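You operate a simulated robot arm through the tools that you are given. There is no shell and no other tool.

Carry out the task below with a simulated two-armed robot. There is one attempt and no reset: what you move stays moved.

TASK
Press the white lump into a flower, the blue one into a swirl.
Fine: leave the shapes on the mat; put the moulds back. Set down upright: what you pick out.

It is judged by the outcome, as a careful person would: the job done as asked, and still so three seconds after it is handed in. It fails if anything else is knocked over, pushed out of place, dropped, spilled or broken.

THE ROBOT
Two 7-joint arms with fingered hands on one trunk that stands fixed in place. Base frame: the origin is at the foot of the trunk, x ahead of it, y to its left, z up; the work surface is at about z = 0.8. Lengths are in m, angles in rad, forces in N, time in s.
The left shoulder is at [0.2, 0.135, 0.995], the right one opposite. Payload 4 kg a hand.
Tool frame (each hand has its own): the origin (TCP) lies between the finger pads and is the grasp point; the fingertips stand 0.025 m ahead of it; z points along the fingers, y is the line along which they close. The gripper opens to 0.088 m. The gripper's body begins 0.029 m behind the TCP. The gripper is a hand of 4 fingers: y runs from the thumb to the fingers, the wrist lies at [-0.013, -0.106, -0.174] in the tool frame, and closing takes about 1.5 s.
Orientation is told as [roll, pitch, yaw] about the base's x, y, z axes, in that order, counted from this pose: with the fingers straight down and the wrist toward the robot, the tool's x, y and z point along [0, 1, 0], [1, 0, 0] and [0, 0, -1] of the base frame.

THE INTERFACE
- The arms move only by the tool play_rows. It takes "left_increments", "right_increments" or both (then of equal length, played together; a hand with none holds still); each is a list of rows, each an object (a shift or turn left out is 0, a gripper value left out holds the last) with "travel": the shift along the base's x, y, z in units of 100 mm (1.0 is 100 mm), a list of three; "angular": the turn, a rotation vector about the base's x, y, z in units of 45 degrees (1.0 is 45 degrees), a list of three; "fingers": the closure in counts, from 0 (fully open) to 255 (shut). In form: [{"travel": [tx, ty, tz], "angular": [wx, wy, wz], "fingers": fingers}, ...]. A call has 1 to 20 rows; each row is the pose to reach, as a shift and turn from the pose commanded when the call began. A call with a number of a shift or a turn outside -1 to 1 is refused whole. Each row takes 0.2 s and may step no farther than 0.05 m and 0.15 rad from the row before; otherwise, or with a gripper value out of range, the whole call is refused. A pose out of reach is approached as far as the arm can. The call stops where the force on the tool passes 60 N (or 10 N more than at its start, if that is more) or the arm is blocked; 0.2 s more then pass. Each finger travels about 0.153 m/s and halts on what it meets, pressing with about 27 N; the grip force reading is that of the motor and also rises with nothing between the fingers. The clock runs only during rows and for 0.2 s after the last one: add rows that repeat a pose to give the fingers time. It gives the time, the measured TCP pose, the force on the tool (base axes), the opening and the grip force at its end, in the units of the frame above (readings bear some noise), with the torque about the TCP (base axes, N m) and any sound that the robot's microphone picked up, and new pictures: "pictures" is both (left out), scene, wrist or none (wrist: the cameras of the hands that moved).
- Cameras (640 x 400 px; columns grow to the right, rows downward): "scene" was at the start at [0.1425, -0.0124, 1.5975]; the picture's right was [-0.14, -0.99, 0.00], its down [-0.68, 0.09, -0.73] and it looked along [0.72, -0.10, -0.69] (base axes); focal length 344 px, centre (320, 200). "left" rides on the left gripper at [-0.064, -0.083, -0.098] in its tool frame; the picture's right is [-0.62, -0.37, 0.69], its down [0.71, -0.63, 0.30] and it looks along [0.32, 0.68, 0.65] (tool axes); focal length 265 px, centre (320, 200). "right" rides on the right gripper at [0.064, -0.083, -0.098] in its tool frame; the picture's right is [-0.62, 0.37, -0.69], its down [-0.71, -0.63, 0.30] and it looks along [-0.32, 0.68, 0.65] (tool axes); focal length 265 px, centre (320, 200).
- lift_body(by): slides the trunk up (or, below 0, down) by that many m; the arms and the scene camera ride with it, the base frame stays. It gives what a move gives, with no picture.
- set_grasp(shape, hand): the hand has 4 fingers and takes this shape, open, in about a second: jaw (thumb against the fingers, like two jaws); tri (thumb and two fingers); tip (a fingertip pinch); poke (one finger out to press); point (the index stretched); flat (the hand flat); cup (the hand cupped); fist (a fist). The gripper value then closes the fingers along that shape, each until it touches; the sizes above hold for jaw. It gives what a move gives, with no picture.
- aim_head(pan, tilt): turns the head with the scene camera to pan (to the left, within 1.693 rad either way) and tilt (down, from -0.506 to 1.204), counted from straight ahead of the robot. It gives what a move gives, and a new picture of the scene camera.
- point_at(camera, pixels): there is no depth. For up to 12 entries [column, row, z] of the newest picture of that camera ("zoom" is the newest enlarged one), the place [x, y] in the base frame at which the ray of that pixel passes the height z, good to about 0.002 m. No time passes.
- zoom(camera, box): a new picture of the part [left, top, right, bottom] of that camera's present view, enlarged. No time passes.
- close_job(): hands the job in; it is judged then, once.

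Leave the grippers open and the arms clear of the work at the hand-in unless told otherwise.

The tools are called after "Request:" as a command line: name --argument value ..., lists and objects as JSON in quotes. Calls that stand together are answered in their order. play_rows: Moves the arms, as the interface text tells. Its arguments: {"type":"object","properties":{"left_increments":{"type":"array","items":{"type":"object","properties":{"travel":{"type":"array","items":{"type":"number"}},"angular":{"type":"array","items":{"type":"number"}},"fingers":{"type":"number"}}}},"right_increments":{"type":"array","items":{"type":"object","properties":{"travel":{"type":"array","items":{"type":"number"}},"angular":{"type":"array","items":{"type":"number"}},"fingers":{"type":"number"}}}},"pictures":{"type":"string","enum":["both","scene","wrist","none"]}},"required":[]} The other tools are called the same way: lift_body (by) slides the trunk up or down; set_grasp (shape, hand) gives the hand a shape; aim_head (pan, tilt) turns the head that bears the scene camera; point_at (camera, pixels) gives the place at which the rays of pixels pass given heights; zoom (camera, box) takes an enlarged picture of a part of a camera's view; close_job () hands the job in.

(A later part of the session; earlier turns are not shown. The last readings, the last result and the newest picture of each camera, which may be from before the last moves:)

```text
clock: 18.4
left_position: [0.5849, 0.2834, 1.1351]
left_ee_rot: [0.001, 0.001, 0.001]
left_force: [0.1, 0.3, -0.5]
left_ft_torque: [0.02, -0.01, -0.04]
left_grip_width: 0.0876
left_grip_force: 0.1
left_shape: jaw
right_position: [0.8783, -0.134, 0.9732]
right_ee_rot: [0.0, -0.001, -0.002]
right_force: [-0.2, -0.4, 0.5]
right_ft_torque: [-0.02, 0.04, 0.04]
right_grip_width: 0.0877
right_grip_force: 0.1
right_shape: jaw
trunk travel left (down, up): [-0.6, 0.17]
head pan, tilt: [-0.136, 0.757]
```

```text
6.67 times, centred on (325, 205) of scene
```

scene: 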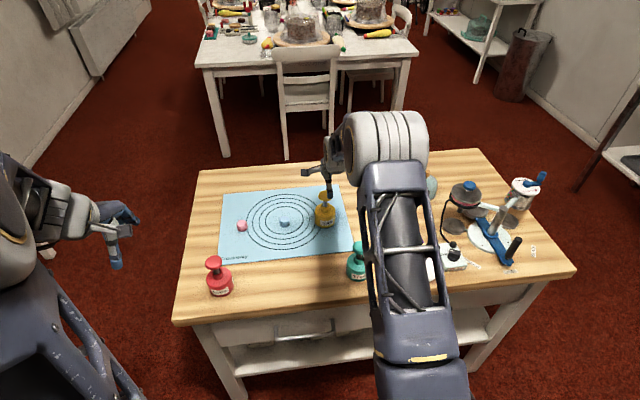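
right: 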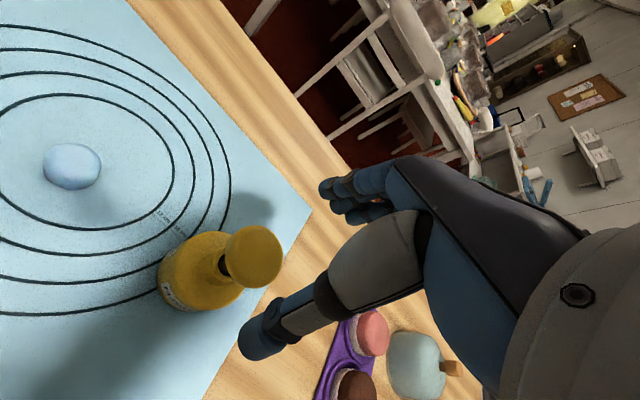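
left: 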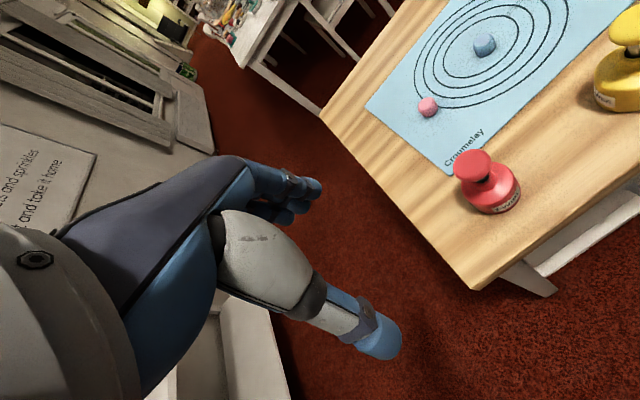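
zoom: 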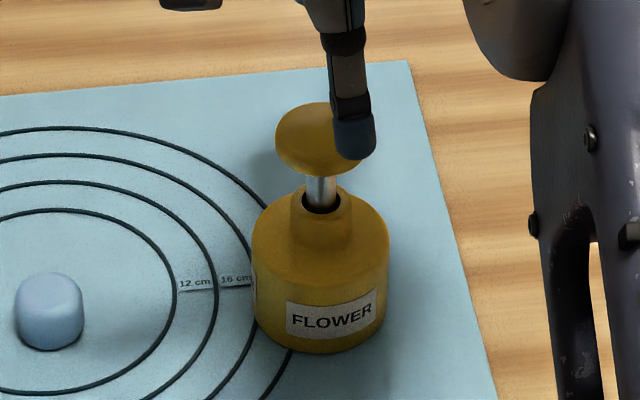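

Request:
point_at --camera "zoom" --pixels '[[253, 300, 0.82], [388, 295, 0.82], [321, 353, 0.802], [319, 138, 0.905], [322, 203, 0.86], [319, 138, 0.9]]'

Request:
point_at --camera "right" --pixels '[[252, 257, 0.9], [252, 257, 0.905], [252, 257, 0.91]]'

```text
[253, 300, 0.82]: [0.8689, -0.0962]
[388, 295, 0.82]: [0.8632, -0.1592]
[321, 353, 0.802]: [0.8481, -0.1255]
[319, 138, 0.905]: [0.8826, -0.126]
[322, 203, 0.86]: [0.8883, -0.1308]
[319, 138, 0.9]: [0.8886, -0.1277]
```

```text
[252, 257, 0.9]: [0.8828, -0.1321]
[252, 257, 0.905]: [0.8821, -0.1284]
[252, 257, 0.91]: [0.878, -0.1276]
```

The mould stands at about (0.8815,-0.128), within 3 mm of the lump's centre. Next I raise the hand 50 mm more for clearance and form a fist to press the plunger.

Request:
play_rows --right_increments '[{"travel": [0, 0, 0.25]}, {"travel": [0, 0, 0.5]}, {"travel": [0, 0, 0.5]}]' --pictures "none"

Request:
set_grasp --shape "fist" --hand "right"

Request:
zoom --camera "right" --box '[0, 0, 640, 400]'

Request:
zoom --camera "scene" --box '[280, 135, 380, 235]'

```text
clock: 19.2
left_position: [0.5852, 0.2838, 1.1341]
left_ee_rot: [-0.002, 0.002, 0.0]
left_force: [0.0, -0.8, 0.9]
left_ft_torque: [-0.01, -0.01, -0.02]
left_grip_width: 0.0876
left_grip_force: 0.2
left_shape: jaw
right_position: [0.878, -0.1322, 1.0222]
right_ee_rot: [0.0, -0.001, -0.001]
right_force: [-0.5, 0.2, 0.1]
right_ft_torque: [-0.01, -0.01, 0.0]
right_grip_width: 0.0874
right_grip_force: 0.0
right_shape: jaw
trunk travel left (down, up): [-0.6, 0.17]
head pan, tilt: [-0.136, 0.757]
```

```text
clock: 20.1
left_position: [0.584, 0.2831, 1.135]
left_ee_rot: [0.0, 0.0, 0.0]
left_force: [-0.9, 0.4, 0.3]
left_ft_torque: [-0.01, -0.03, 0.02]
left_grip_width: 0.0877
left_grip_force: 0.0
left_shape: jaw
right_position: [0.8777, -0.1328, 1.0214]
right_ee_rot: [0.0, 0.0, 0.001]
right_force: [0.2, -0.4, 0.2]
right_ft_torque: [0.03, -0.01, 0.0]
right_grip_width: 0.0001
right_grip_force: 0.1
right_shape: fist
trunk travel left (down, up): [-0.6, 0.17]
head pan, tilt: [-0.136, 0.757]
```

```text
1.00 times, centred on (320, 200) of right (not enlarged: the box is as wide or as high as the picture)
```

zoom: 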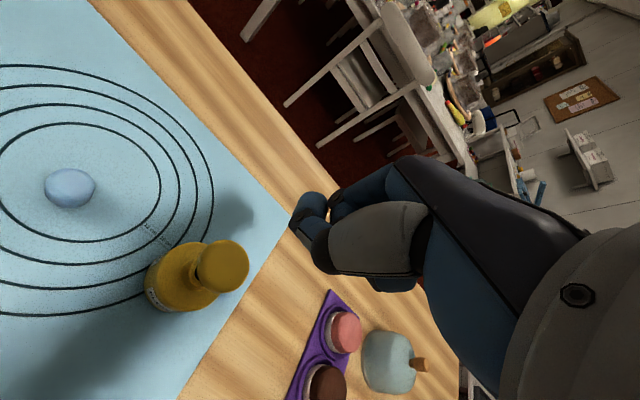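

```text
4.00 times, centred on (330, 185) of scene
```

zoom: 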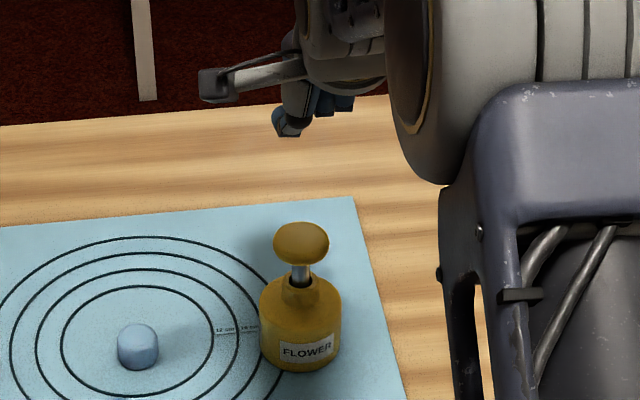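

The fist is formed. I zoom in on it to see which part is lowest before pressing.

Request:
zoom --camera "right" --box '[260, 150, 460, 300]'

Request:
zoom --camera "scene" --box '[300, 130, 350, 180]'

```text
2.67 times, centred on (360, 225) of right
```

zoom: 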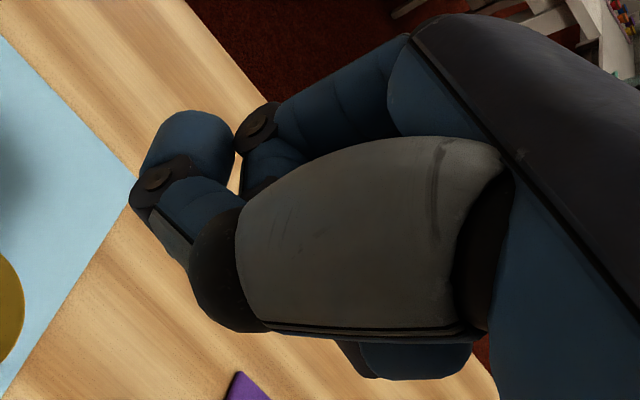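

```text
8.00 times, centred on (325, 155) of scene
```

zoom: 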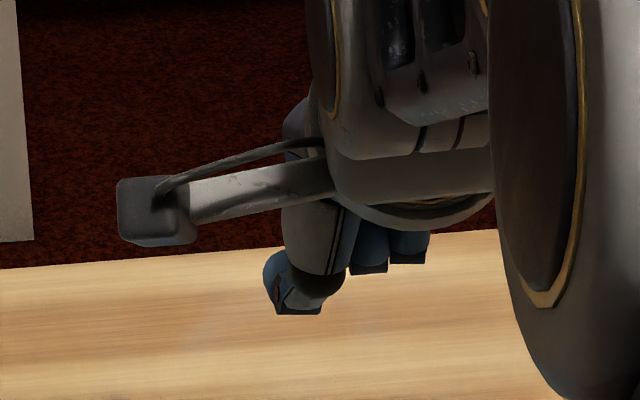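

The fist's lowest part is just the bent thumb, off to one side, which makes a poor press. The flat palm of the open jaw hand (29 mm behind the TCP, 48×83 mm) covers the knob squarely, and the open fingers (88 mm) clear the 66 mm body. I go back to the jaw shape, centre over the knob, and descend to z≈0.93.

Request:
set_grasp --shape "jaw" --hand "right"

Request:
play_rows --right_increments '[{"travel": [0.025, 0.03, 0], "fingers": 0}, {"travel": [0.025, 0.03, -0.3]}, {"travel": [0.025, 0.03, -0.6]}, {"travel": [0.025, 0.03, -0.9]}, {"travel": [0.025, 0.03, -0.9]}]' --pictures "both"

Request:
zoom --camera "right" --box '[140, 150, 460, 350]'

Request:
zoom --camera "scene" --box '[285, 175, 365, 235]'

```text
clock: 21.0
left_position: [0.585, 0.2833, 1.1346]
left_ee_rot: [0.002, -0.001, -0.001]
left_force: [-0.3, -0.4, -0.4]
left_ft_torque: [-0.03, -0.02, -0.05]
left_grip_width: 0.0875
left_grip_force: 0.1
left_shape: jaw
right_position: [0.8777, -0.133, 1.0211]
right_ee_rot: [0.002, 0.001, 0.001]
right_force: [-0.6, -0.7, -0.2]
right_ft_torque: [0.02, -0.03, 0.01]
right_grip_width: 0.0877
right_grip_force: 0.0
right_shape: jaw
trunk travel left (down, up): [-0.6, 0.17]
head pan, tilt: [-0.136, 0.757]
```

```text
clock: 22.2
left_position: [0.5849, 0.2837, 1.134]
left_ee_rot: [0.001, 0.0, 0.0]
left_force: [-0.3, 0.3, 0.4]
left_ft_torque: [0.0, 0.03, 0.01]
left_grip_width: 0.0877
left_grip_force: 0.1
left_shape: jaw
right_position: [0.8824, -0.1319, 0.9311]
right_ee_rot: [0.001, -0.002, -0.002]
right_force: [-0.5, -0.2, 1.0]
right_ft_torque: [0.03, 0.02, -0.02]
right_grip_width: 0.0877
right_grip_force: 0.0
right_shape: jaw
trunk travel left (down, up): [-0.6, 0.17]
head pan, tilt: [-0.136, 0.757]
```

scene: 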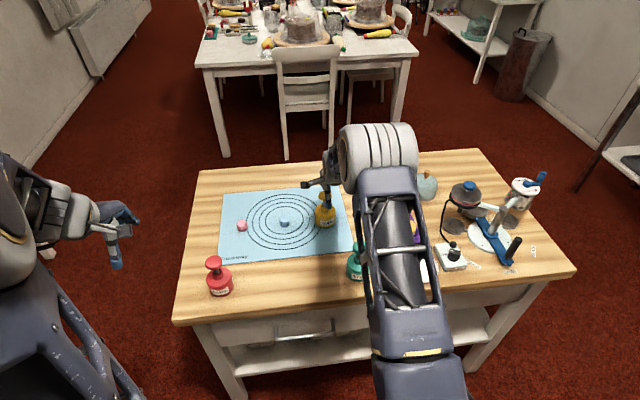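
right: 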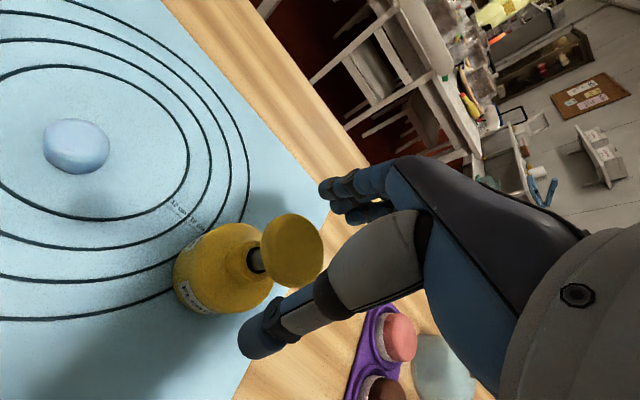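

```text
2.00 times, centred on (300, 250) of right
```

zoom: 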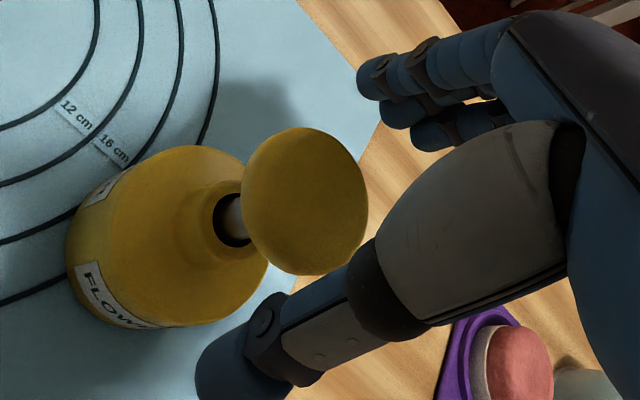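

```text
6.67 times, centred on (325, 205) of scene
```

zoom: 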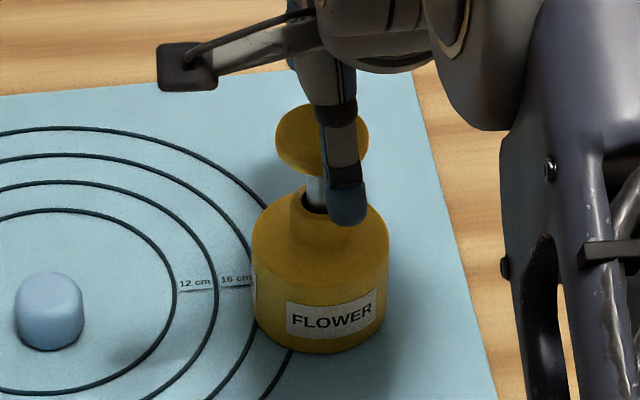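

Seen from the wrist, the knob lies on the tool axis within 2 mm, so alignment is good. I descend toward palm contact (expected near TCP z≈0.88), slowly at the end.

Request:
play_rows --right_increments '[{"travel": [-0.01, 0.02, -0.12]}, {"travel": [-0.01, 0.02, -0.24]}, {"travel": [-0.01, 0.02, -0.34]}, {"travel": [-0.01, 0.02, -0.42]}, {"travel": [-0.01, 0.02, -0.46]}, {"travel": [-0.01, 0.02, -0.5]}, {"travel": [-0.01, 0.02, -0.5]}]' --pictures "both"

Request:
zoom --camera "right" --box '[140, 150, 460, 350]'

Request:
zoom --camera "scene" --box '[285, 175, 365, 235]'

```text
clock: 23.8
left_position: [0.5847, 0.283, 1.1346]
left_ee_rot: [0.0, 0.001, 0.001]
left_force: [-1.5, 0.4, 0.2]
left_ft_torque: [0.01, 0.01, -0.04]
left_grip_width: 0.0874
left_grip_force: 0.1
left_shape: jaw
right_position: [0.8807, -0.1276, 0.8828]
right_ee_rot: [0.0, 0.0, -0.001]
right_force: [-1.1, 0.2, 0.9]
right_ft_torque: [0.01, 0.0, 0.01]
right_grip_width: 0.0877
right_grip_force: 0.1
right_shape: jaw
trunk travel left (down, up): [-0.6, 0.17]
head pan, tilt: [-0.136, 0.757]
```

scene: 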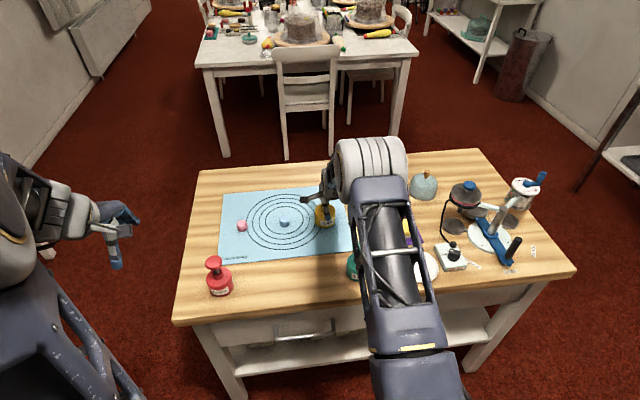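
right: 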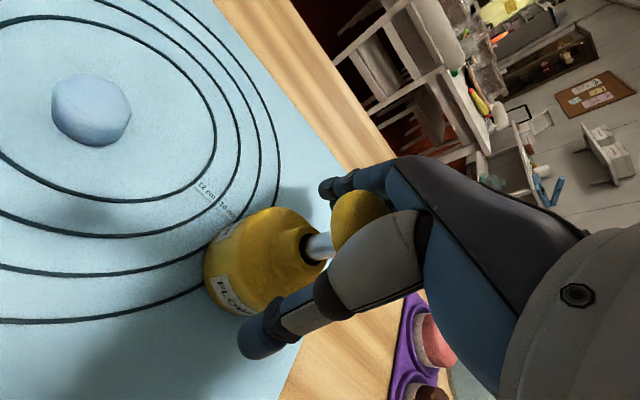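

```text
2.00 times, centred on (300, 250) of right
```

zoom: 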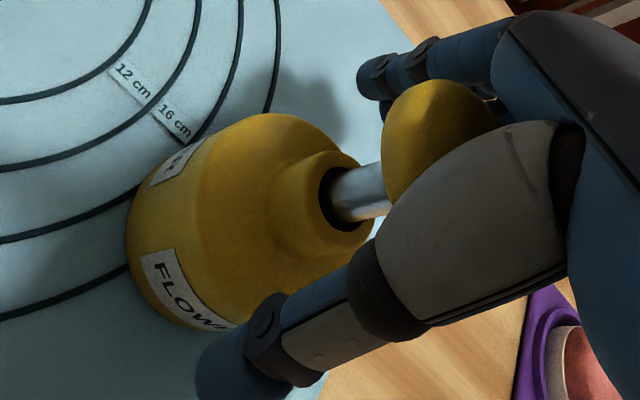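

```text
6.67 times, centred on (325, 205) of scene
```

zoom: 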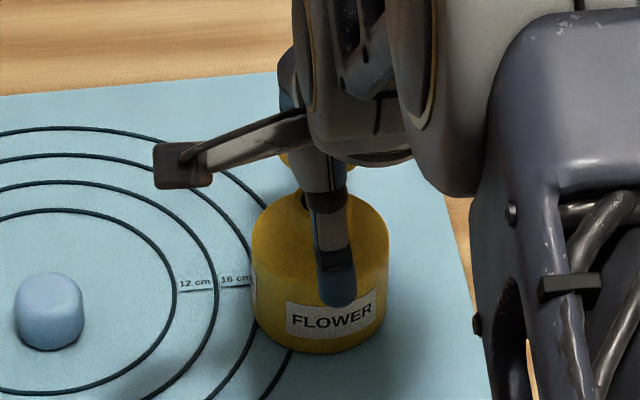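

No contact yet at z = 0.883, and the fingers clear the body. I continue down 10 mm in small steps.

Request:
play_rows --right_increments '[{"travel": [0, 0, -0.025]}, {"travel": [0, 0, -0.05]}, {"travel": [0, 0, -0.075]}, {"travel": [0, 0, -0.1]}, {"travel": [0, 0, -0.1]}]' --pictures "wrist"

Request:
zoom --camera "right" --box '[140, 150, 460, 350]'

```text
clock: 25.0
left_position: [0.5846, 0.2825, 1.1349]
left_ee_rot: [0.0, -0.002, -0.001]
left_force: [-0.3, 1.2, -0.1]
left_ft_torque: [0.01, -0.01, -0.03]
left_grip_width: 0.0877
left_grip_force: 0.1
left_shape: jaw
right_position: [0.8807, -0.1276, 0.872]
right_ee_rot: [0.0, 0.002, 0.001]
right_force: [-1.3, 0.9, 4.1]
right_ft_torque: [-0.02, -0.05, -0.01]
right_grip_width: 0.088
right_grip_force: 0.0
right_shape: jaw
trunk travel left (down, up): [-0.6, 0.17]
head pan, tilt: [-0.136, 0.757]
```

right: 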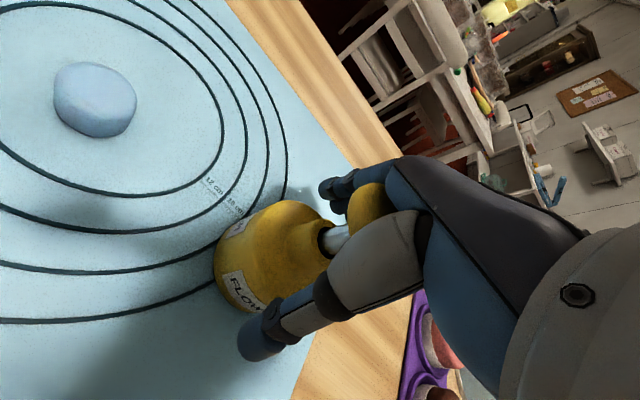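

```text
2.00 times, centred on (300, 250) of right
```

zoom: 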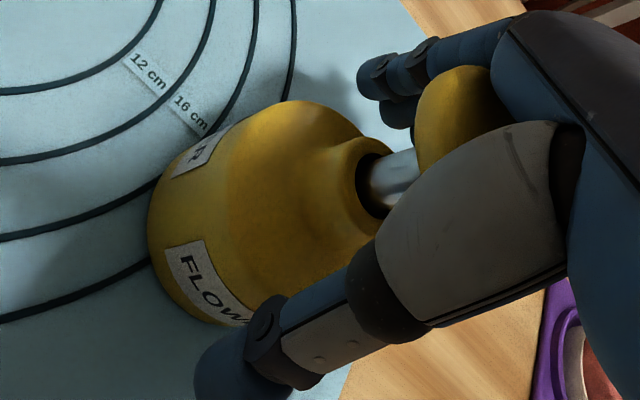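

Force has risen to 4 N at z = 0.872; the palm has met the knob and the spring is yielding. I keep pressing straight down, 10 mm more.

Request:
play_rows --right_increments '[{"travel": [0, 0, -0.025]}, {"travel": [0, 0, -0.05]}, {"travel": [0, 0, -0.075]}, {"travel": [0, 0, -0.1]}, {"travel": [0, 0, -0.1]}]' --pictures "both"

Request:
zoom --camera "right" --box '[140, 150, 460, 350]'

Request:
zoom --camera "scene" --box '[285, 175, 365, 235]'

```text
clock: 26.2
left_position: [0.5842, 0.2839, 1.1341]
left_ee_rot: [0.0, 0.0, 0.0]
left_force: [0.1, -0.3, -0.4]
left_ft_torque: [-0.04, 0.02, 0.01]
left_grip_width: 0.0874
left_grip_force: 0.1
left_shape: jaw
right_position: [0.8801, -0.1286, 0.8637]
right_ee_rot: [0.001, -0.002, 0.0]
right_force: [-0.7, 2.3, 15.2]
right_ft_torque: [0.01, -0.28, -0.02]
right_grip_width: 0.0878
right_grip_force: 0.0
right_shape: jaw
trunk travel left (down, up): [-0.6, 0.17]
head pan, tilt: [-0.136, 0.757]
```

scene: 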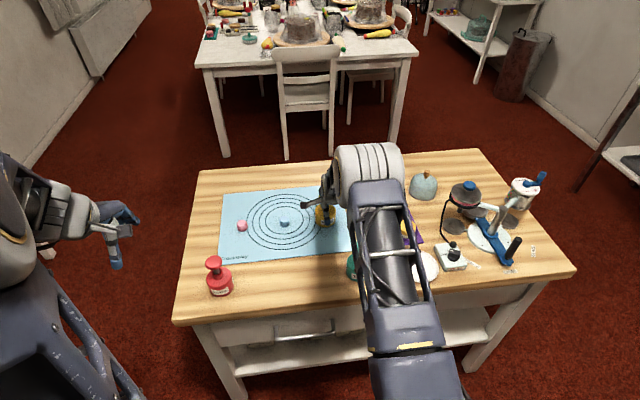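
right: 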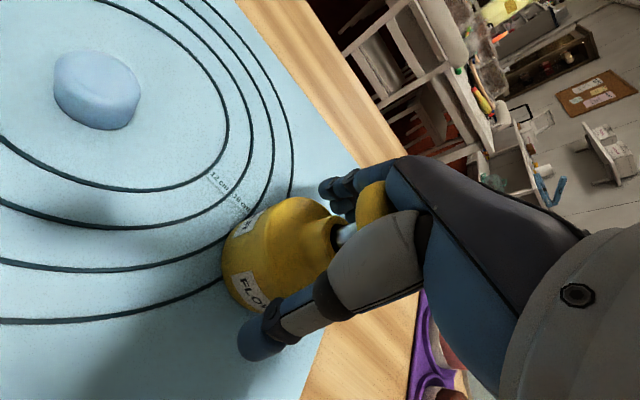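

```text
2.00 times, centred on (300, 250) of right
```

zoom: 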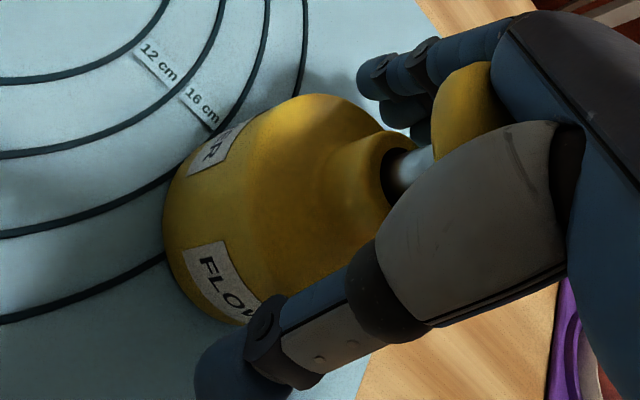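

```text
6.67 times, centred on (325, 205) of scene
```

zoom: 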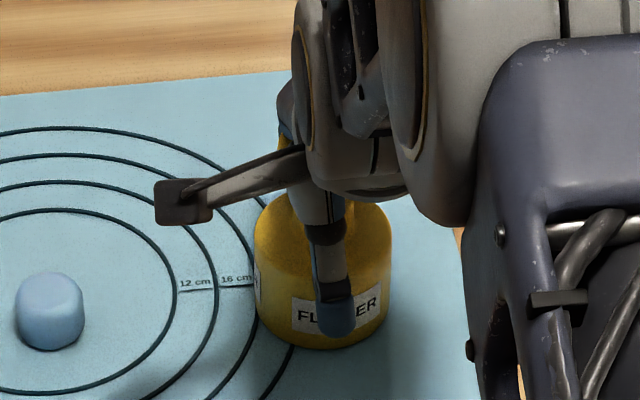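

Pressing at 15 N with about 12 mm of stroke so far; the torque (-0.28 Nm) says contact is toward the knob's far edge but well within the base. I continue another 6 mm carefully.

Request:
play_rows --right_increments '[{"travel": [0, 0, -0.02]}, {"travel": [0, 0, -0.04]}, {"travel": [0, 0, -0.06]}, {"travel": [0, 0, -0.06]}]' --pictures "both"

Request:
zoom --camera "right" --box '[140, 150, 460, 350]'

Request:
zoom --camera "scene" --box '[285, 175, 365, 235]'

```text
clock: 27.2
left_position: [0.5852, 0.2824, 1.1345]
left_ee_rot: [0.001, 0.0, 0.0]
left_force: [-0.2, 0.0, 0.1]
left_ft_torque: [0.03, 0.0, 0.02]
left_grip_width: 0.0877
left_grip_force: 0.1
left_shape: jaw
right_position: [0.8788, -0.1265, 0.8561]
right_ee_rot: [0.001, -0.001, 0.001]
right_force: [-0.1, -0.8, 15.8]
right_ft_torque: [0.07, -0.27, 0.01]
right_grip_width: 0.0879
right_grip_force: 0.1
right_shape: jaw
trunk travel left (down, up): [-0.6, 0.17]
head pan, tilt: [-0.136, 0.757]
```

scene: 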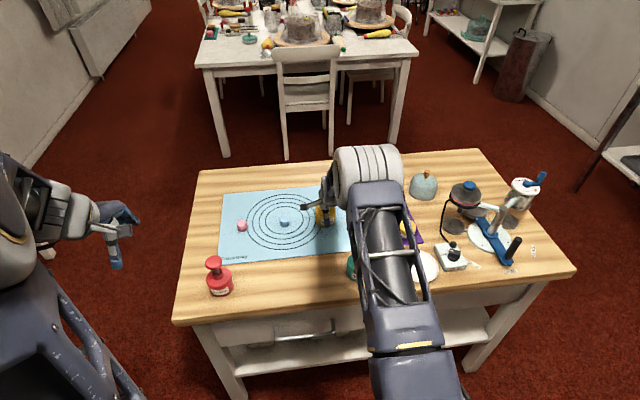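
right: 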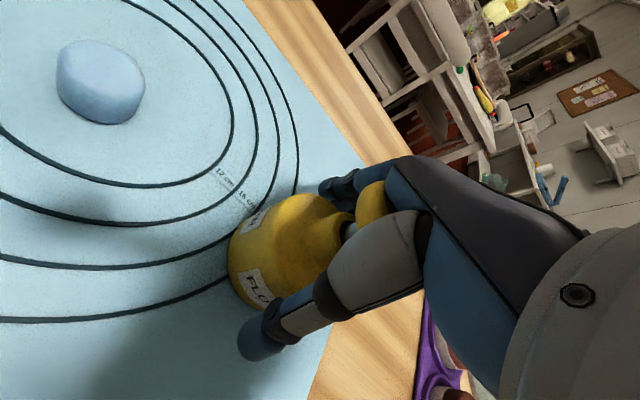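

```text
2.00 times, centred on (300, 250) of right
```

zoom: 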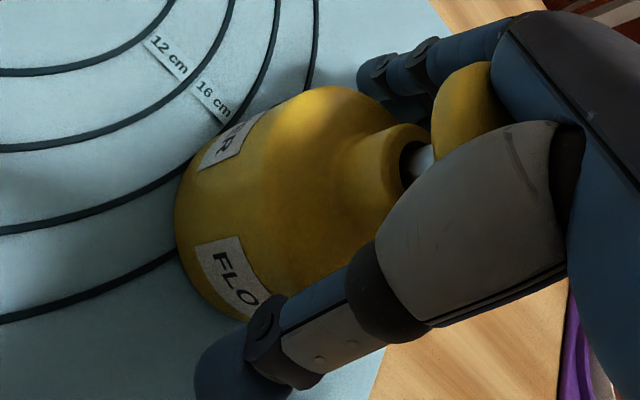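

```text
6.67 times, centred on (325, 205) of scene
```

zoom: 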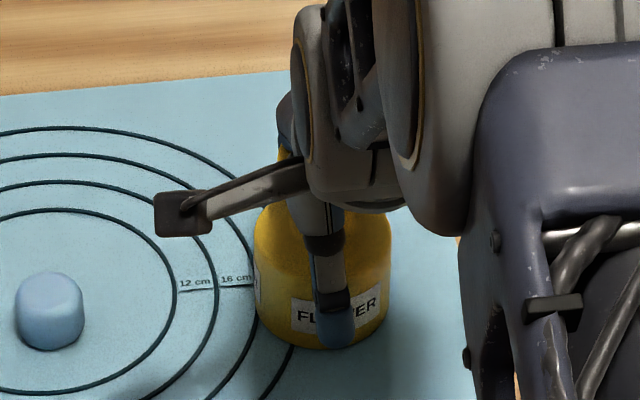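

Force holds at 16 N while the knob keeps sinking; a little stem remains. I press on another 6 mm.

Request:
play_rows --right_increments '[{"travel": [0, 0, -0.02]}, {"travel": [0, 0, -0.04]}, {"travel": [0, 0, -0.06]}, {"travel": [0, 0, -0.06]}]' --pictures "wrist"

Request:
zoom --camera "right" --box '[140, 150, 460, 350]'

```text
clock: 28.2
left_position: [0.5847, 0.2834, 1.1362]
left_ee_rot: [-0.001, -0.001, -0.001]
left_force: [0.4, -0.6, 0.4]
left_ft_torque: [0.0, 0.0, 0.03]
left_grip_width: 0.0877
left_grip_force: 0.0
left_shape: jaw
right_position: [0.8806, -0.1284, 0.8519]
right_ee_rot: [-0.001, -0.003, -0.001]
right_force: [0.2, 2.0, 23.9]
right_ft_torque: [-0.05, -0.37, 0.02]
right_grip_width: 0.088
right_grip_force: 0.1
right_shape: jaw
trunk travel left (down, up): [-0.6, 0.17]
head pan, tilt: [-0.136, 0.757]
```

right: 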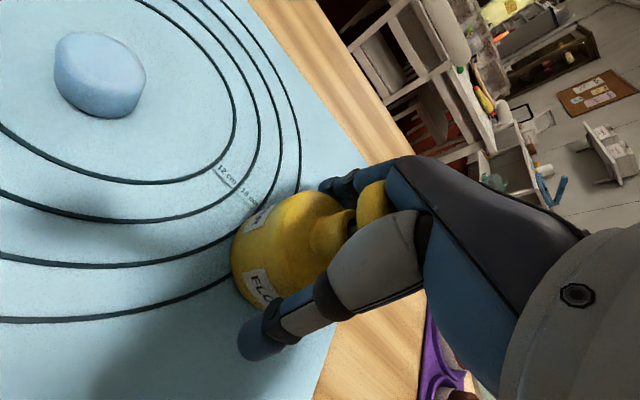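

```text
2.00 times, centred on (300, 250) of right
```

zoom: 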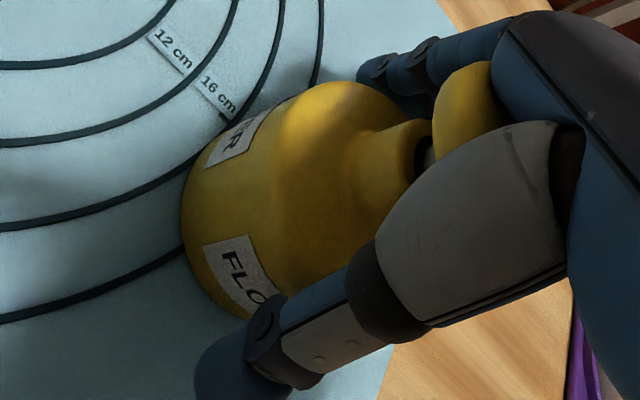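

Force is 24 N and rising, with the stem nearly gone. I press further, up to the 60 N limit, to reach the end of the stroke.

Request:
play_rows --right_increments '[{"travel": [0, 0, -0.02]}, {"travel": [0, 0, -0.04]}, {"travel": [0, 0, -0.06]}, {"travel": [0, 0, -0.08]}, {"travel": [0, 0, -0.08]}]' --pictures "both"

Request:
zoom --camera "right" --box '[140, 150, 460, 350]'

```text
clock: 29.4
left_position: [0.5831, 0.2821, 1.1345]
left_ee_rot: [0.001, -0.003, 0.001]
left_force: [-0.9, -0.3, -0.6]
left_ft_torque: [0.01, -0.04, 0.01]
left_grip_width: 0.0877
left_grip_force: 0.0
left_shape: jaw
right_position: [0.886, -0.1269, 0.8515]
right_ee_rot: [-0.002, -0.017, -0.001]
right_force: [-4.5, 1.3, 47.1]
right_ft_torque: [0.07, -0.78, -0.01]
right_grip_width: 0.0877
right_grip_force: 0.0
right_shape: jaw
trunk travel left (down, up): [-0.6, 0.17]
head pan, tilt: [-0.136, 0.757]
```

scene: 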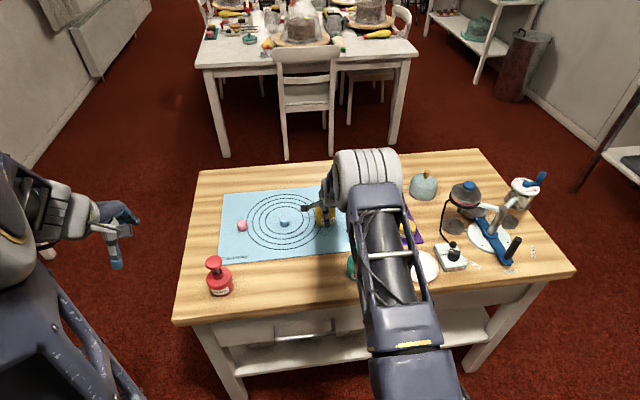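
right: 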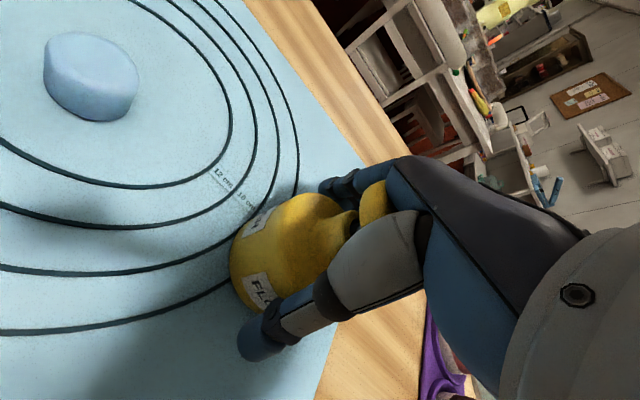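

```text
2.00 times, centred on (300, 250) of right
```

zoom: 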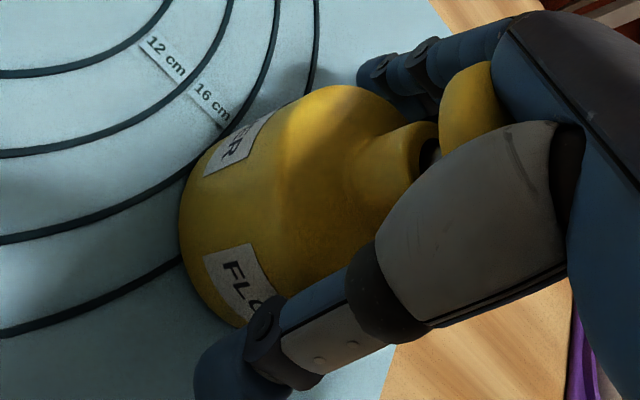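

End of stroke: z stays at 0.8515 while force rose to 47 N, so the plunger has bottomed out. I ease off and rise to the gripping height (z≈0.902), letting the knob spring back.

Request:
play_rows --right_increments '[{"travel": [0, 0, 0.05]}, {"travel": [0, 0, 0.1]}, {"travel": [0, 0, 0.2]}, {"travel": [0, 0, 0.3]}, {"travel": [0, 0, 0.4]}, {"travel": [0, 0, 0.5]}, {"travel": [0, 0, 0.58]}, {"travel": [0, 0, 0.58]}]' --pictures "both"

Request:
zoom --camera "right" --box '[140, 150, 460, 350]'

Request:
zoom --camera "scene" --box '[285, 175, 365, 235]'

```text
clock: 31.2
left_position: [0.5857, 0.283, 1.1341]
left_ee_rot: [-0.001, -0.002, 0.0]
left_force: [-0.5, 0.0, 0.6]
left_ft_torque: [-0.02, 0.03, -0.02]
left_grip_width: 0.0877
left_grip_force: 0.0
left_shape: jaw
right_position: [0.8806, -0.1266, 0.8996]
right_ee_rot: [0.0, 0.001, -0.002]
right_force: [1.2, 1.1, -0.2]
right_ft_torque: [0.03, -0.04, 0.01]
right_grip_width: 0.0877
right_grip_force: 0.0
right_shape: jaw
trunk travel left (down, up): [-0.6, 0.17]
head pan, tilt: [-0.136, 0.757]
```

scene: 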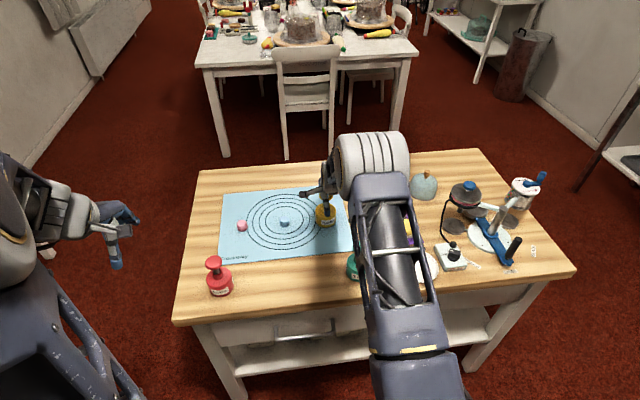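
right: 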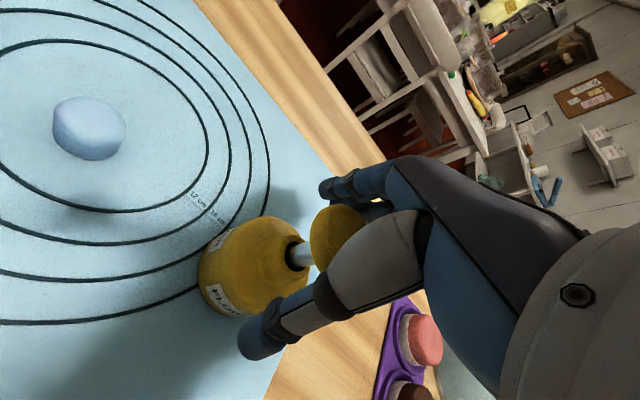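

```text
2.00 times, centred on (300, 250) of right
```

zoom: 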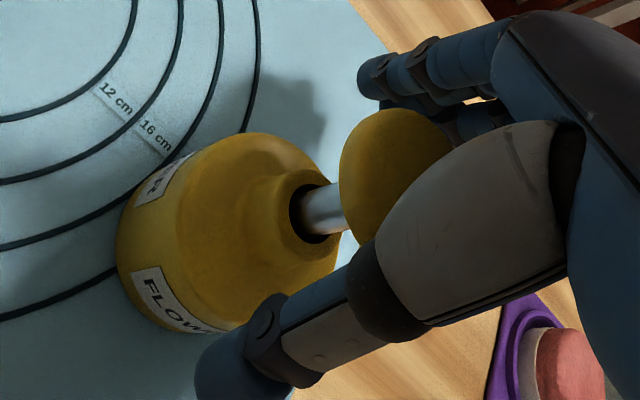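

```text
6.67 times, centred on (325, 205) of scene
```

zoom: 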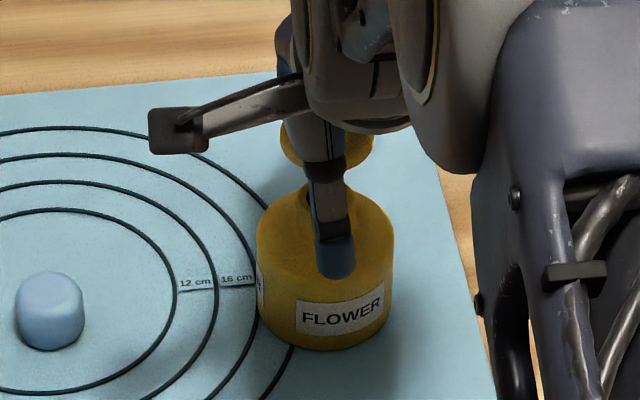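

The knob sprang back and the mould still stands upright, having settled about 2 mm closer to the lump's centre. The knob now lies about +3 mm x and -5 mm y from the tool axis. I recentre, rise 2 mm, and close the fingers on the knob as before.

Request:
play_rows --right_increments '[{"travel": [0.03, -0.05, 0.02], "fingers": 0}, {"travel": [0.03, -0.05, 0.02], "fingers": 60}, {"travel": [0.03, -0.05, 0.02], "fingers": 110}, {"travel": [0.03, -0.05, 0.02], "fingers": 160}, {"travel": [0.03, -0.05, 0.02], "fingers": 200}, {"travel": [0.03, -0.05, 0.02], "fingers": 255}, {"travel": [0.03, -0.05, 0.02], "fingers": 255}, {"travel": [0.03, -0.05, 0.02], "fingers": 255}, {"travel": [0.03, -0.05, 0.02], "fingers": 255}]' --pictures "both"

Request:
zoom --camera "right" --box '[180, 160, 420, 320]'

```text
clock: 33.2
left_position: [0.5851, 0.2842, 1.1347]
left_ee_rot: [-0.001, 0.0, 0.0]
left_force: [0.2, -0.1, 0.1]
left_ft_torque: [0.07, 0.0, 0.02]
left_grip_width: 0.0876
left_grip_force: 0.1
left_shape: jaw
right_position: [0.8851, -0.1323, 0.9022]
right_ee_rot: [0.0, 0.0, 0.001]
right_force: [-0.4, -0.5, -0.3]
right_ft_torque: [-0.02, 0.03, -0.05]
right_grip_width: 0.0204
right_grip_force: 26.5
right_shape: jaw
trunk travel left (down, up): [-0.6, 0.17]
head pan, tilt: [-0.136, 0.757]
```

scene: 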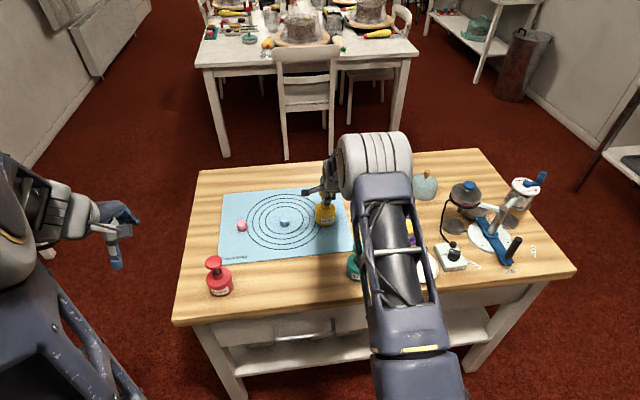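
right: 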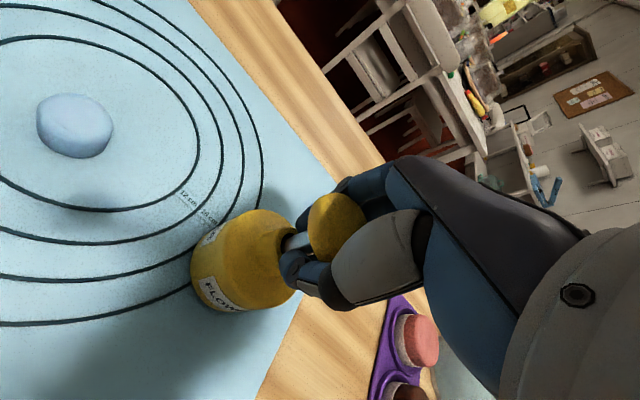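

```text
2.50 times, centred on (300, 240) of right
```

zoom: 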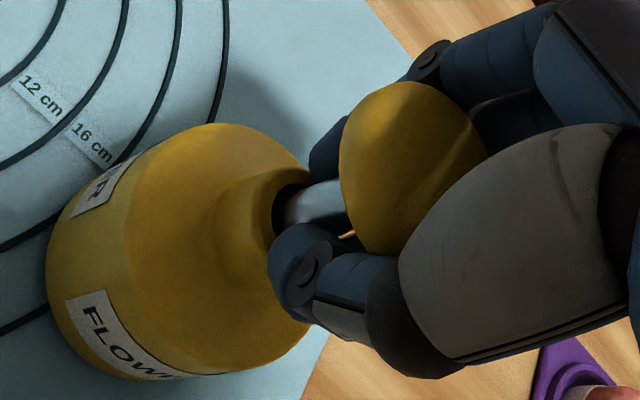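

The grip on the knob is as before (20 mm, 26.5 N). I lift straight up slowly by 70 mm and look at what is left on the mat.

Request:
play_rows --right_increments '[{"travel": [0, 0, 0.05]}, {"travel": [0, 0, 0.1]}, {"travel": [0, 0, 0.18]}, {"travel": [0, 0, 0.28]}, {"travel": [0, 0, 0.4]}, {"travel": [0, 0, 0.55]}, {"travel": [0, 0, 0.7]}, {"travel": [0, 0, 0.7]}]' --pictures "both"

Request:
zoom --camera "scene" --box '[280, 165, 380, 240]'

```text
clock: 35.0
left_position: [0.5853, 0.2834, 1.1347]
left_ee_rot: [0.0, -0.001, -0.001]
left_force: [0.0, -0.1, -0.2]
left_ft_torque: [-0.03, 0.01, 0.0]
left_grip_width: 0.0878
left_grip_force: 0.0
left_shape: jaw
right_position: [0.8824, -0.1328, 0.9722]
right_ee_rot: [-0.001, -0.001, -0.002]
right_force: [-0.3, 0.1, -2.3]
right_ft_torque: [-0.05, 0.0, -0.01]
right_grip_width: 0.0201
right_grip_force: 27.0
right_shape: jaw
trunk travel left (down, up): [-0.6, 0.17]
head pan, tilt: [-0.136, 0.757]
```

scene: 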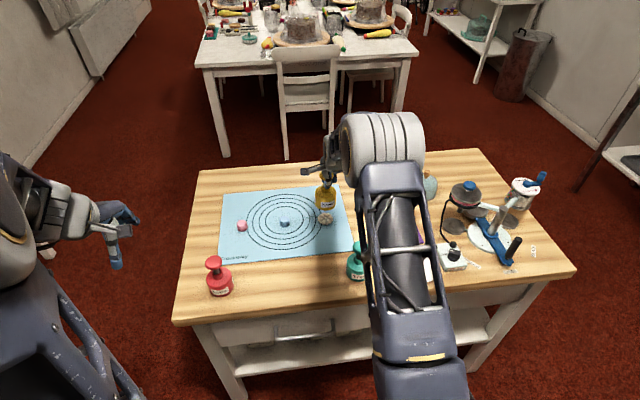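
right: 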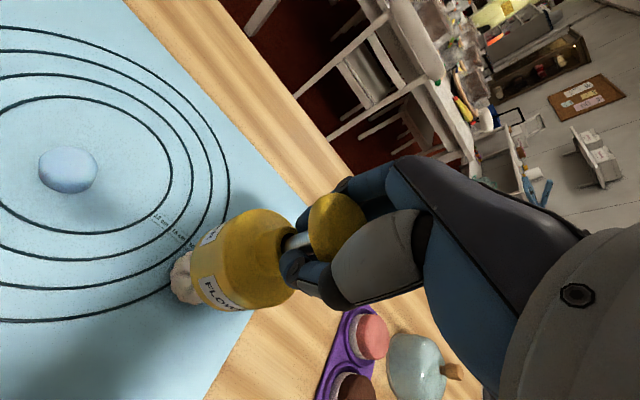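

```text
5.33 times, centred on (330, 202) of scene
```

zoom: 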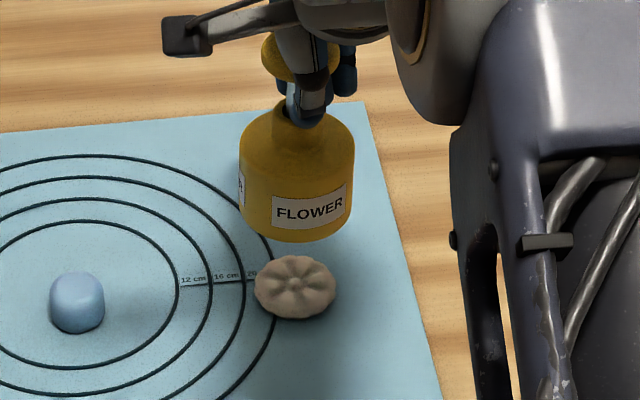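

The white lump is now a clean flower on the mat. I carry the yellow mould back along the same path to its starting spot (total shift -214, +124 mm).

Request:
play_rows --right_increments '[{"travel": [-0.15, 0.09, 0]}, {"travel": [-0.4, 0.24, 0]}, {"travel": [-0.7, 0.42, 0]}, {"travel": [-1.0, 0.6, 0]}]' --pictures "none"

Request:
play_rows --right_increments '[{"travel": [-0.3, 0.18, 0]}, {"travel": [-0.6, 0.36, 0]}, {"travel": [-0.85, 0.51, 0]}, {"travel": [-1.0, 0.6, 0]}, {"travel": [-1.0, 0.6, 0]}]' --pictures "none"

Request:
play_rows --right_increments '[{"travel": [-0.07, 0.02, 0]}, {"travel": [-0.14, 0.042, 0]}, {"travel": [-0.14, 0.042, -0.2]}, {"travel": [-0.14, 0.042, -0.4]}, {"travel": [-0.14, 0.042, -0.4]}]' --pictures "both"

```text
clock: 36.0
left_position: [0.5855, 0.2825, 1.1332]
left_ee_rot: [0.001, -0.001, 0.0]
left_force: [-0.2, -0.7, -0.5]
left_ft_torque: [-0.02, 0.0, 0.0]
left_grip_width: 0.0877
left_grip_force: 0.1
left_shape: jaw
right_position: [0.7841, -0.0725, 0.9733]
right_ee_rot: [0.0, 0.001, -0.002]
right_force: [0.4, -0.2, -2.8]
right_ft_torque: [-0.02, 0.03, -0.01]
right_grip_width: 0.0202
right_grip_force: 26.9
right_shape: jaw
trunk travel left (down, up): [-0.6, 0.17]
head pan, tilt: [-0.136, 0.757]
```

```text
clock: 37.2
left_position: [0.585, 0.282, 1.1353]
left_ee_rot: [0.0, 0.0, 0.0]
left_force: [0.1, -0.1, -0.5]
left_ft_torque: [0.0, -0.01, 0.01]
left_grip_width: 0.0877
left_grip_force: 0.1
left_shape: jaw
right_position: [0.6831, -0.0136, 0.9744]
right_ee_rot: [0.0, 0.001, 0.001]
right_force: [-0.3, 0.1, -1.8]
right_ft_torque: [-0.02, -0.02, 0.0]
right_grip_width: 0.0201
right_grip_force: 27.4
right_shape: jaw
trunk travel left (down, up): [-0.6, 0.17]
head pan, tilt: [-0.136, 0.757]
```

```text
clock: 38.4
left_position: [0.5858, 0.2823, 1.135]
left_ee_rot: [0.0, -0.001, -0.001]
left_force: [-0.4, -0.1, -0.1]
left_ft_torque: [-0.02, -0.03, -0.04]
left_grip_width: 0.0872
left_grip_force: 0.0
left_shape: jaw
right_position: [0.6698, -0.0115, 0.9337]
right_ee_rot: [0.0, 0.0, 0.001]
right_force: [0.3, -0.8, -1.6]
right_ft_torque: [-0.03, 0.01, 0.01]
right_grip_width: 0.0201
right_grip_force: 27.3
right_shape: jaw
trunk travel left (down, up): [-0.6, 0.17]
head pan, tilt: [-0.136, 0.757]
```

scene: 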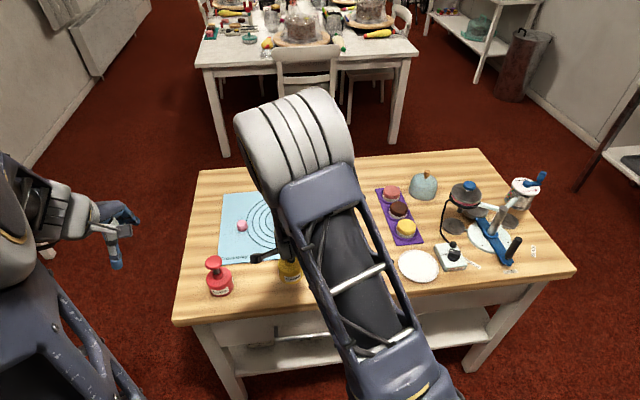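
right: 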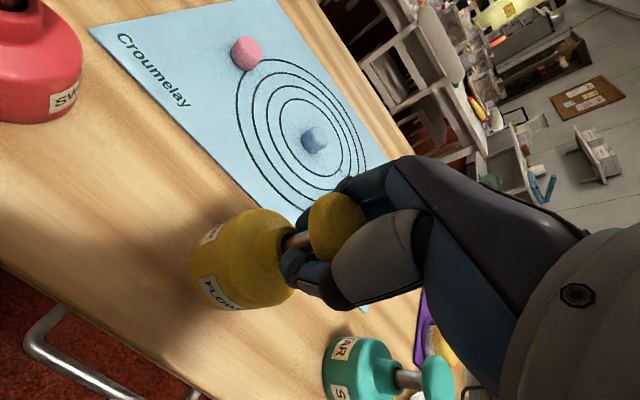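

The mould is over its original spot at (0.670,-0.0115). I trim y by +2 mm and lower it, slowing near the table.

Request:
play_rows --right_increments '[{"travel": [0, 0.02, -0.1]}, {"travel": [0, 0.02, -0.2]}, {"travel": [0, 0.02, -0.28]}, {"travel": [0, 0.02, -0.31]}, {"travel": [0, 0.02, -0.33]}, {"travel": [0, 0.02, -0.33]}]' --pictures "none"

```text
clock: 39.8
left_position: [0.5849, 0.283, 1.1354]
left_ee_rot: [0.0, 0.0, 0.0]
left_force: [0.0, -0.1, 0.4]
left_ft_torque: [-0.01, 0.0, -0.01]
left_grip_width: 0.0875
left_grip_force: 0.0
left_shape: jaw
right_position: [0.6698, -0.007, 0.8993]
right_ee_rot: [0.0, 0.0, 0.001]
right_force: [-0.7, -0.1, -1.9]
right_ft_torque: [-0.03, 0.03, 0.03]
right_grip_width: 0.0204
right_grip_force: 27.0
right_shape: jaw
trunk travel left (down, up): [-0.6, 0.17]
head pan, tilt: [-0.136, 0.757]
```

Still hanging at -1.9 N, so I lower another 2 mm in 1 mm steps.

Request:
play_rows --right_increments '[{"travel": [0, 0, -0.01]}, {"travel": [0, 0, -0.02]}, {"travel": [0, 0, -0.02]}]' --pictures "none"

```text
clock: 40.6
left_position: [0.5851, 0.2831, 1.1355]
left_ee_rot: [-0.001, 0.001, 0.001]
left_force: [0.6, -0.5, 0.4]
left_ft_torque: [0.0, 0.01, 0.03]
left_grip_width: 0.0878
left_grip_force: 0.1
left_shape: jaw
right_position: [0.6694, -0.0066, 0.8967]
right_ee_rot: [-0.001, -0.001, 0.0]
right_force: [0.1, 0.9, 0.2]
right_ft_torque: [-0.03, 0.01, 0.03]
right_grip_width: 0.0202
right_grip_force: 26.8
right_shape: jaw
trunk travel left (down, up): [-0.6, 0.17]
head pan, tilt: [-0.136, 0.757]
```

The force is now ~0, so the mould rests on the table. I open the fingers and look.

Request:
play_rows --right_increments '[{"travel": [0, 0, 0], "fingers": 200}, {"travel": [0, 0, 0], "fingers": 130}, {"travel": [0, 0, 0], "fingers": 60}, {"travel": [0, 0, 0], "fingers": 0}, {"travel": [0, 0, 0], "fingers": 0}, {"travel": [0, 0, 0], "fingers": 0}, {"travel": [0, 0, 0], "fingers": 0}, {"travel": [0, 0, 0], "fingers": 0}]' --pictures "both"

```text
clock: 42.4
left_position: [0.5837, 0.2831, 1.134]
left_ee_rot: [0.001, -0.001, -0.001]
left_force: [0.2, 0.1, 0.4]
left_ft_torque: [0.02, 0.02, -0.02]
left_grip_width: 0.0875
left_grip_force: 0.0
left_shape: jaw
right_position: [0.6685, -0.0059, 0.8971]
right_ee_rot: [0.0, 0.0, 0.001]
right_force: [0.4, 0.0, 0.1]
right_ft_torque: [0.01, -0.01, 0.01]
right_grip_width: 0.088
right_grip_force: 0.1
right_shape: jaw
trunk travel left (down, up): [-0.6, 0.17]
head pan, tilt: [-0.136, 0.757]
```

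scene: 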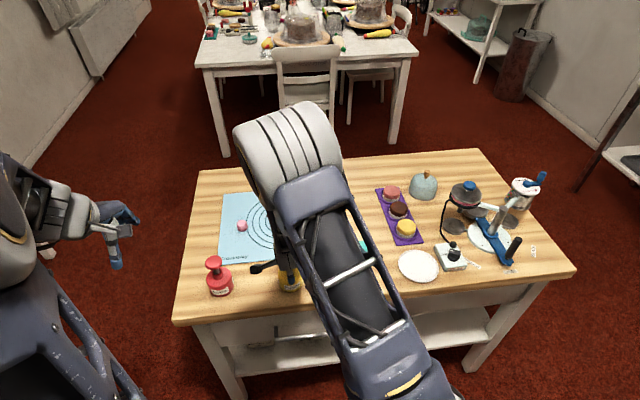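
right: 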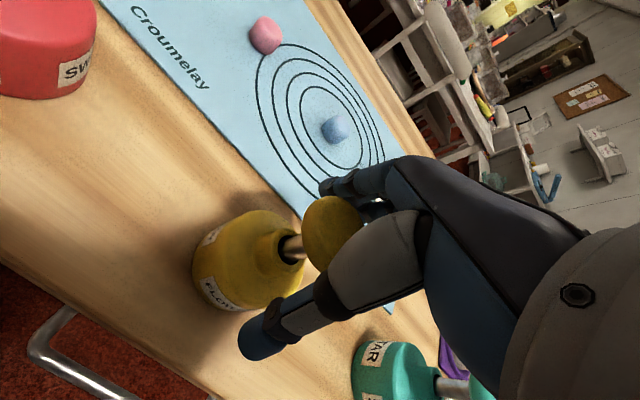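

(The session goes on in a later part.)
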